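You operate a simulated robot arm through the tools that you are given. There is no shell and no other tool. Be economical: measure what you need, move in short steps, check, and stop when the job is done.

Carry out the task below with a simulated robot arm. There is one attempt and no reset: what you move stays moved.

TASK
Switch the teal tester switch off.
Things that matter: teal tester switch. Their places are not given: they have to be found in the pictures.

It is judged by the outcome, as a careful person would: the job done as asked, and still so three seconds after it is handed in. It fails if anything else is knocked over, pushed out of place, dropped, spilled or broken.

THE ROBOT
A 7-joint arm with a two-finger parallel gripper, fixed in place. Base frame: the origin is at the foot of the arm, x ahead of it, y to its left, z up; the work surface is at about z = 0.02. Lengths are in m, angles in rad, forces in N, time in s.
With the tool pointing down near the work surface it reaches from about 0.22 to 0.6 m from the base axis. Its first joint turns from -1.152 to 1.152 rad. Payload 2.5 kg.
Tool frame: the origin (TCP) lies between the finger pads and is the grasp point; the fingertips stand 0.023 m ahead of it; z points along the fingers, y is the line along which they close. The gripper opens to 0.094 m. The fingers are 0.038 m wide and 0.01 m thick; the gripper's body (0.054 by 0.096 m) begins 0.039 m behind the TCP.
Orientation is told as [roll, pitch, yaw] about the base's x, y, z axes, in that order, counted from this pose: with the fingers straight down and closing along the base's y, the tool's x points along the base's -x, its y along +y and its z along -z.

THE INTERFACE
- The arm moves only by the tool send_rows. Its arguments are lists of equal length, an entry for each row: "slide": the shift along the base's x, y, z in units of 20 mm (1.0 is 20 mm), a list of three; "rot": the turn, a rotation vector about the base's x, y, z in units of 6 degrees (1.0 is 6 degrees), a list of three. In form: {"slide": [[dx, dy, dz], ...], "rot": [[rx, ry, rz], ...]}. A call has 1 to 8 rows; each row shifts and turns the commanded pose from where the row before left it. "grip" is the finger opening in m, from 0 to 0.094, set as the call begins (left out, the last holds). A call with a number of a shift or a turn outside -1 to 1 is refused whole. A row lasts 0.2 s, in which the tool goes at most 0.05 m and 0.15 rad; a call with a longer step from one row to the next is refused whole, and so is a gripper value outside its range. A pose out of reach is approached as far as the arm can. The call stops where the force on the tool passes 40 N (or 10 N more than at its start, if that is more) or the arm is blocked; 0.2 s more then pass. The fingers move at their own pace (about 0.108 m/s each) and stop on an object; they squeeze with about 42 N. The grip force told is the motor's: it shows also when the fingers shut on nothing. Time passes only in rows, and 0.2 s behind the last, so rows that do not move let the fingers close. It gives the time, the measured TCP pose, the force on the tool (base axes), the opening and the grip force at its end, in the units of the frame above (readings bear some noise).
- Cameras (640 x 400 px; columns grow to the right, rows downward): "scene" is fixed at [0.1138, -0.4, 0.5652]; the picture's right is [0.87, -0.49, 0.00], its down [-0.18, -0.32, -0.93] and it looks along [0.46, 0.81, -0.37] (base axes); focal length 365 px, centre (320, 200). "wrist" rides on the gripper at [-0.039, 0, -0.044] in the tool frame; the picture's right is [0.00, -1.00, 0.00], its down [0.97, 0.00, -0.24] and it looks along [0.24, 0.00, 0.97] (tool axes); focal length 218 px, centre (320, 200).
- capture(camera): a new picture of that camera. No time passes.
- measure_at(camera, pixels): for up to 12 pixels [column, row] of the newest picture of that camera ("zoom" is the newest enlarged one), the place [x, y, z] in the base frame of the surface seen there, good to about 0.002 m. No time passes.
- inspect(camera, box): a new picture of the part [left, top, right, bottom] of that camera's present view, enlarged. No time passes.
- close_job(): hands the job in; it is judged then, once.

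Work in short steps. Measure before you move; look again where a grasp or a placing could have gone wrong, and mend it. You have 60 turns and 30 pictures in all, the two below and enlarged ones among them. Open the gripper and draw the arm clear of the work before you hand the job in, unless the task says otherwise; then end with one line.

The tools are called by a JSON object that holds its "name" and its "arguments". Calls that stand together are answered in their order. send_rows: Moves the arm, as the interface text tells. Its arguments: {"type":"object","properties":{"slide":{"type":"array","items":{"type":"array","items":{"type":"number"}}},"rot":{"type":"array","items":{"type":"array","items":{"type":"number"}}},"grip":{"type":"number"}},"required":["slide","rot"]} The other tools are called the same way: capture (camera) takes a picture; measure_at (camera, pixels) gives the place of the surface under pixels of a picture; inspect (camera, box) takes an enlarged picture of a part of a camera's view; close_job () hands the job in.

At the start:

```text
time_s: 0.0
position: [0.3591, -0.0037, 0.3666]
tool_rot: [-0.001, -0.001, 0.0]
ft_force: [0.2, 0.4, -0.8]
gripper_width: 0.094
gripper_force: 0.1
```

scene: 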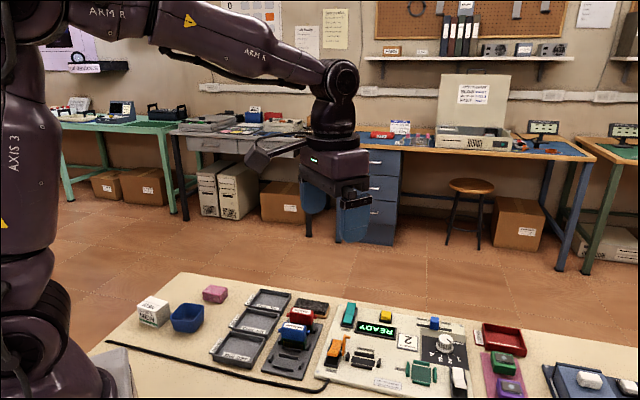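
wrist: 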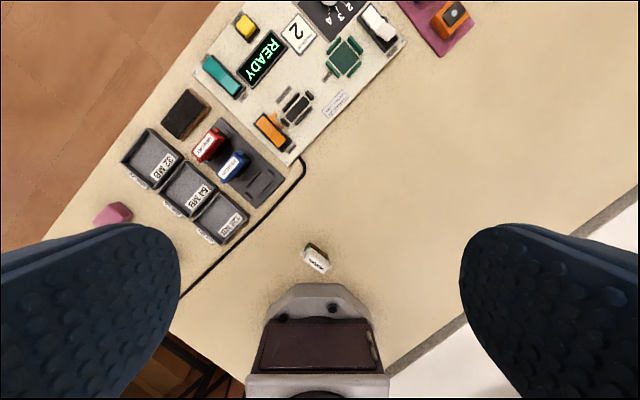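

I see a teal rocker-like part at scene (349,315) on the tester board, and will enlarge it.

{"name": "inspect", "arguments": {"camera": "scene", "box": [310, 290, 480, 396]}}

{"name": "inspect", "arguments": {"camera": "wrist", "box": [170, 0, 410, 150]}}

```text
3.76 times, centred on (395, 343) of scene
```

zoom: 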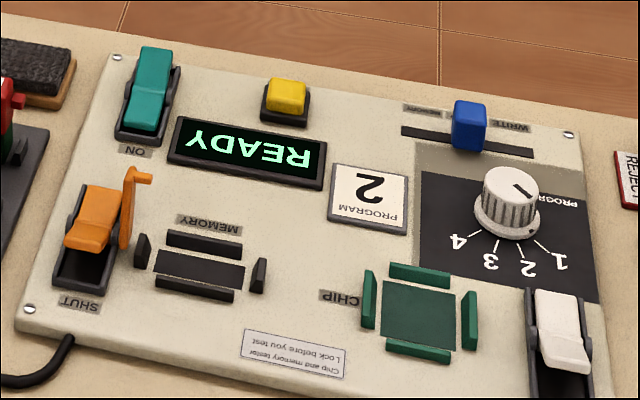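

```text
2.67 times, centred on (290, 75) of wrist
```

zoom: 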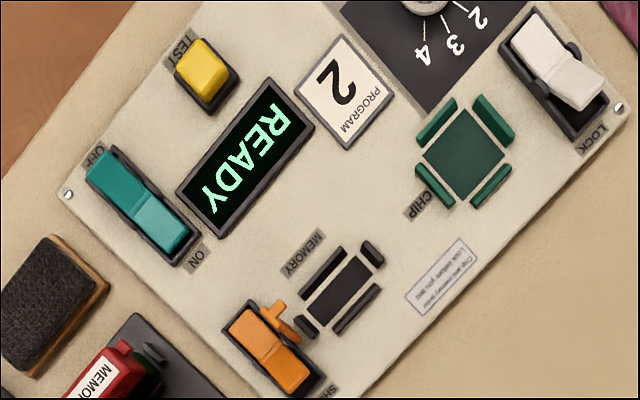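

The wrist zoom shows OFF at the far end (95,155) and ON at the near end (195,258). I'll measure points along the rocker.

{"name": "measure_at", "arguments": {"camera": "zoom", "pixels": [[103, 163], [115, 178], [130, 195], [140, 207], [155, 222], [170, 238], [178, 248], [195, 258], [70, 195], [205, 85], [245, 155], [95, 155]]}}

{"name": "inspect", "arguments": {"camera": "scene", "box": [330, 295, 380, 335]}}

```text
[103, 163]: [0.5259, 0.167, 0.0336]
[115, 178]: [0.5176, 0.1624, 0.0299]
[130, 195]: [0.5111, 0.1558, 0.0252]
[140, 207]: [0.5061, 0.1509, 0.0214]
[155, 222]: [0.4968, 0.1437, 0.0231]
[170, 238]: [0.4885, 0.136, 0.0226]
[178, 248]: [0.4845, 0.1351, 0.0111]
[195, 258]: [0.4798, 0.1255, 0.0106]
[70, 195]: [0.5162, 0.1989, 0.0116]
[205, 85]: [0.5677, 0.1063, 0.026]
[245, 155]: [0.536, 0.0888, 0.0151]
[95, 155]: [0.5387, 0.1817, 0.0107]
```

```text
10.00 times, centred on (355, 315) of scene
```

zoom: 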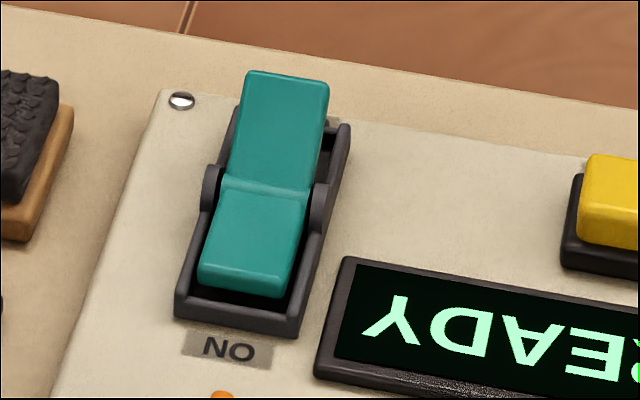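

The OFF end is raised (z≈0.034). I'll measure the housing rails and the rocker's edges in this zoom to choose the fingertip orientation.

{"name": "measure_at", "arguments": {"camera": "zoom", "pixels": [[250, 82], [320, 88], [236, 170], [300, 178], [212, 185], [322, 195], [342, 135], [185, 295], [290, 325], [205, 272], [285, 285], [150, 200]]}}

```text
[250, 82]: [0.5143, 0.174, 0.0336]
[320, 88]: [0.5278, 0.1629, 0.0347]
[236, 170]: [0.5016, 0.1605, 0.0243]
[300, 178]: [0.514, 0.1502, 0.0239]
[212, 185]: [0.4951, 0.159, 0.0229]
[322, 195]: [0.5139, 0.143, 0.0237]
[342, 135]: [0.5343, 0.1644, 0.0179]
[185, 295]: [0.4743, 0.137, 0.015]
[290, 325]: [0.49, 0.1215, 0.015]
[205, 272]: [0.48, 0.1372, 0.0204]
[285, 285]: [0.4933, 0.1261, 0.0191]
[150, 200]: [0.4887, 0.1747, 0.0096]
```

The rails sit at z≈0.0175, below the pressed rocker surface (≈0.020), so a closed fingertip across the OFF end at about (0.522, 0.170) can push it down. I'll close the gripper, turn it about -43° and approach from above.

{"name": "send_rows", "arguments": {"slide": [[1, 1, -0.8], [1, 1, -0.8], [1, 1, -0.8], [1, 1, -0.8], [1, 1, -0.8], [1, 1, -0.8], [1, 1, -0.8], [1, 1, -0.8]], "rot": [[0, 0, -0.9], [0, 0, -0.9], [0, 0, -0.9], [0, 0, -0.9], [0, 0, -0.9], [0, 0, -0.9], [0, 0, -0.9], [0, 0, -0.9]], "grip": 0}}

{"name": "send_rows", "arguments": {"slide": [[0.2, 0.7, -1], [0, 0, -1], [0, 0, -1], [0, 0, -1], [0, 0, -1], [0, 0, -1], [0, 0, 0]], "rot": [[0, 0, 0], [0, 0, 0], [0, 0, 0], [0, 0, 0], [0, 0, 0], [0, 0, 0], [0, 0, 0]]}}

{"name": "inspect", "arguments": {"camera": "scene", "box": [290, 240, 450, 340]}}

```text
time_s: 1.8
position: [0.5207, 0.1561, 0.2379]
tool_rot: [-0.001, 0.0, -0.756]
ft_force: [0.1, 0.6, -1.1]
gripper_width: 0.0001
gripper_force: 42.6
```

```text
time_s: 3.4
position: [0.5238, 0.1706, 0.1188]
tool_rot: [0.0, 0.0, -0.755]
ft_force: [0.2, 0.9, -0.3]
gripper_width: 0.0002
gripper_force: 42.1
```

```text
4.00 times, centred on (370, 290) of scene
```

zoom: 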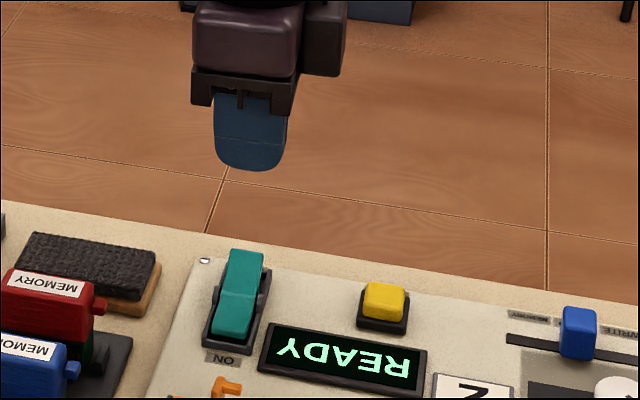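

The fingertips (rounded, z≈0.096) hang above the OFF end. I'll lower to just above it.

{"name": "send_rows", "arguments": {"slide": [[-0.08, 0, -1], [0, 0, -1], [0, 0, -0.8], [0, 0, 0]], "rot": [[0, 0, 0], [0, 0, 0], [0, 0, 0], [0, 0, 0]]}}

{"name": "inspect", "arguments": {"camera": "scene", "box": [320, 275, 400, 325]}}

{"name": "capture", "arguments": {"camera": "wrist"}}

```text
time_s: 4.4
position: [0.523, 0.1697, 0.0626]
tool_rot: [0.0, 0.001, -0.754]
ft_force: [-0.3, -0.2, 1.0]
gripper_width: 0.0001
gripper_force: 41.9
```

```text
8.00 times, centred on (360, 300) of scene
```

zoom: 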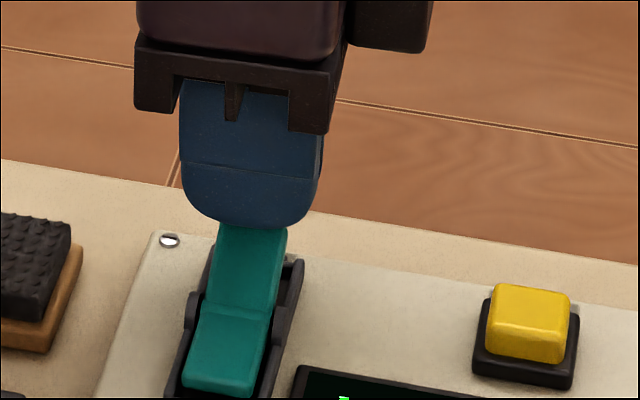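

```text
22 pictures are left
```

wrist: 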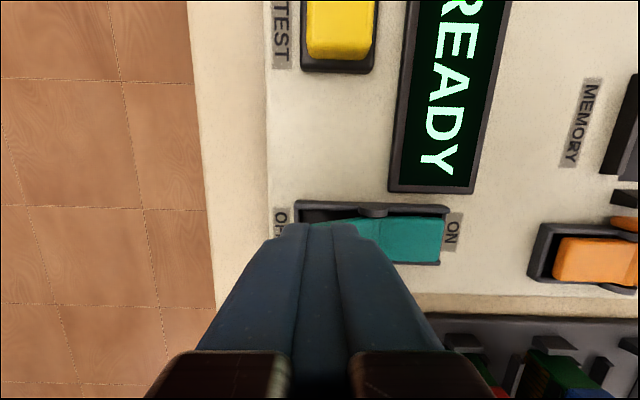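

The fingertips are centred over the raised end. I'll press down gently in small steps.

{"name": "send_rows", "arguments": {"slide": [[0, 0, -0.25], [0, 0, -0.2], [0, 0, -0.2], [0, 0, -0.2], [0, 0, -0.1], [0, 0, 0]], "rot": [[0, 0, 0], [0, 0, 0], [0, 0, 0], [0, 0, 0], [0, 0, 0], [0, 0, 0]]}}

{"name": "inspect", "arguments": {"camera": "scene", "box": [320, 285, 400, 335]}}

```text
time_s: 5.8
position: [0.5225, 0.1703, 0.0449]
tool_rot: [0.001, 0.001, -0.755]
ft_force: [-14.7, -4.1, 23.5]
gripper_width: 0.0
gripper_force: 41.7
```

```text
8.00 times, centred on (360, 310) of scene
```

zoom: 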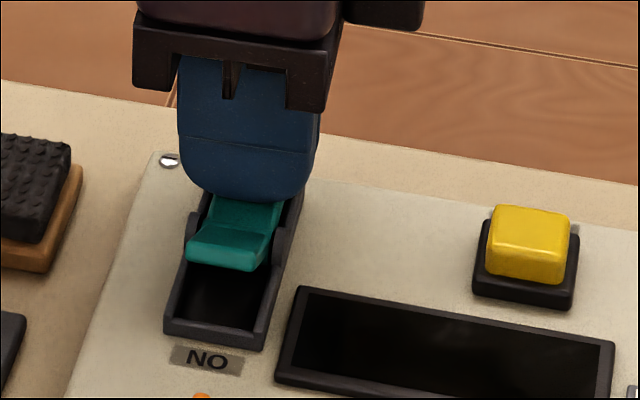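

The rocker tipped over and the READY display went dark. I'll lift away and check.

{"name": "send_rows", "arguments": {"slide": [[0, 0, 0.5], [0, 0, 1], [0, 0, 1], [0, 0, 1], [0, 0, 1], [0, 0, 1], [0, 0, 1], [0, 0, 1]], "rot": [[0, 0, 0], [0, 0, 0], [0, 0, 0], [0, 0, 0], [0, 0, 0], [0, 0, 0], [0, 0, 0], [0, 0, 0]]}}

{"name": "send_rows", "arguments": {"slide": [[-1, -1, 0.5], [-1, -1, 0.5], [-1, -1, 0.5], [-1, -1, 0.5], [0, 0, 0], [0, 0, 0]], "rot": [[0, 0, 0], [0, 0, 0], [0, 0, 0], [0, 0, 0], [0, 0, 0], [0, 0, 0]], "grip": 0.094}}

{"name": "inspect", "arguments": {"camera": "scene", "box": [310, 290, 480, 396]}}

```text
time_s: 7.6
position: [0.5214, 0.1698, 0.1951]
tool_rot: [-0.001, -0.001, -0.753]
ft_force: [0.8, 0.3, 0.3]
gripper_width: 0.0
gripper_force: 42.3
```

```text
time_s: 9.0
position: [0.4434, 0.0899, 0.2344]
tool_rot: [0.001, 0.0, -0.755]
ft_force: [0.3, -0.4, 0.2]
gripper_width: 0.094
gripper_force: 0.0
```

```text
3.76 times, centred on (395, 343) of scene
```

zoom: 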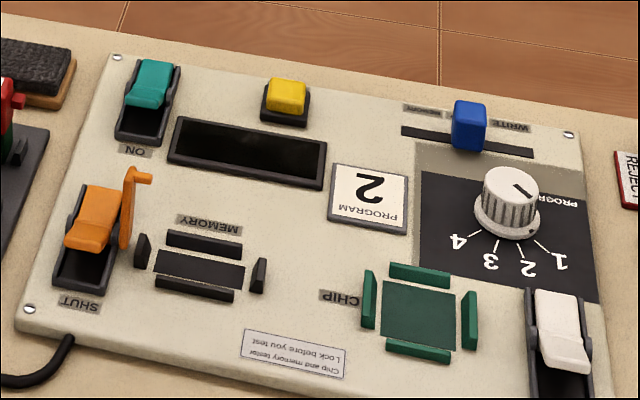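

The rocker stays on OFF, the display is dark, nothing else has moved, and the arm is clear with the gripper open. I'm handing the job in.

{"name": "close_job", "arguments": {}}

```text
The job is handed in.
```

The teal tester switch is off: its OFF end is pressed down, the display went dark, and nothing else on the board moved.
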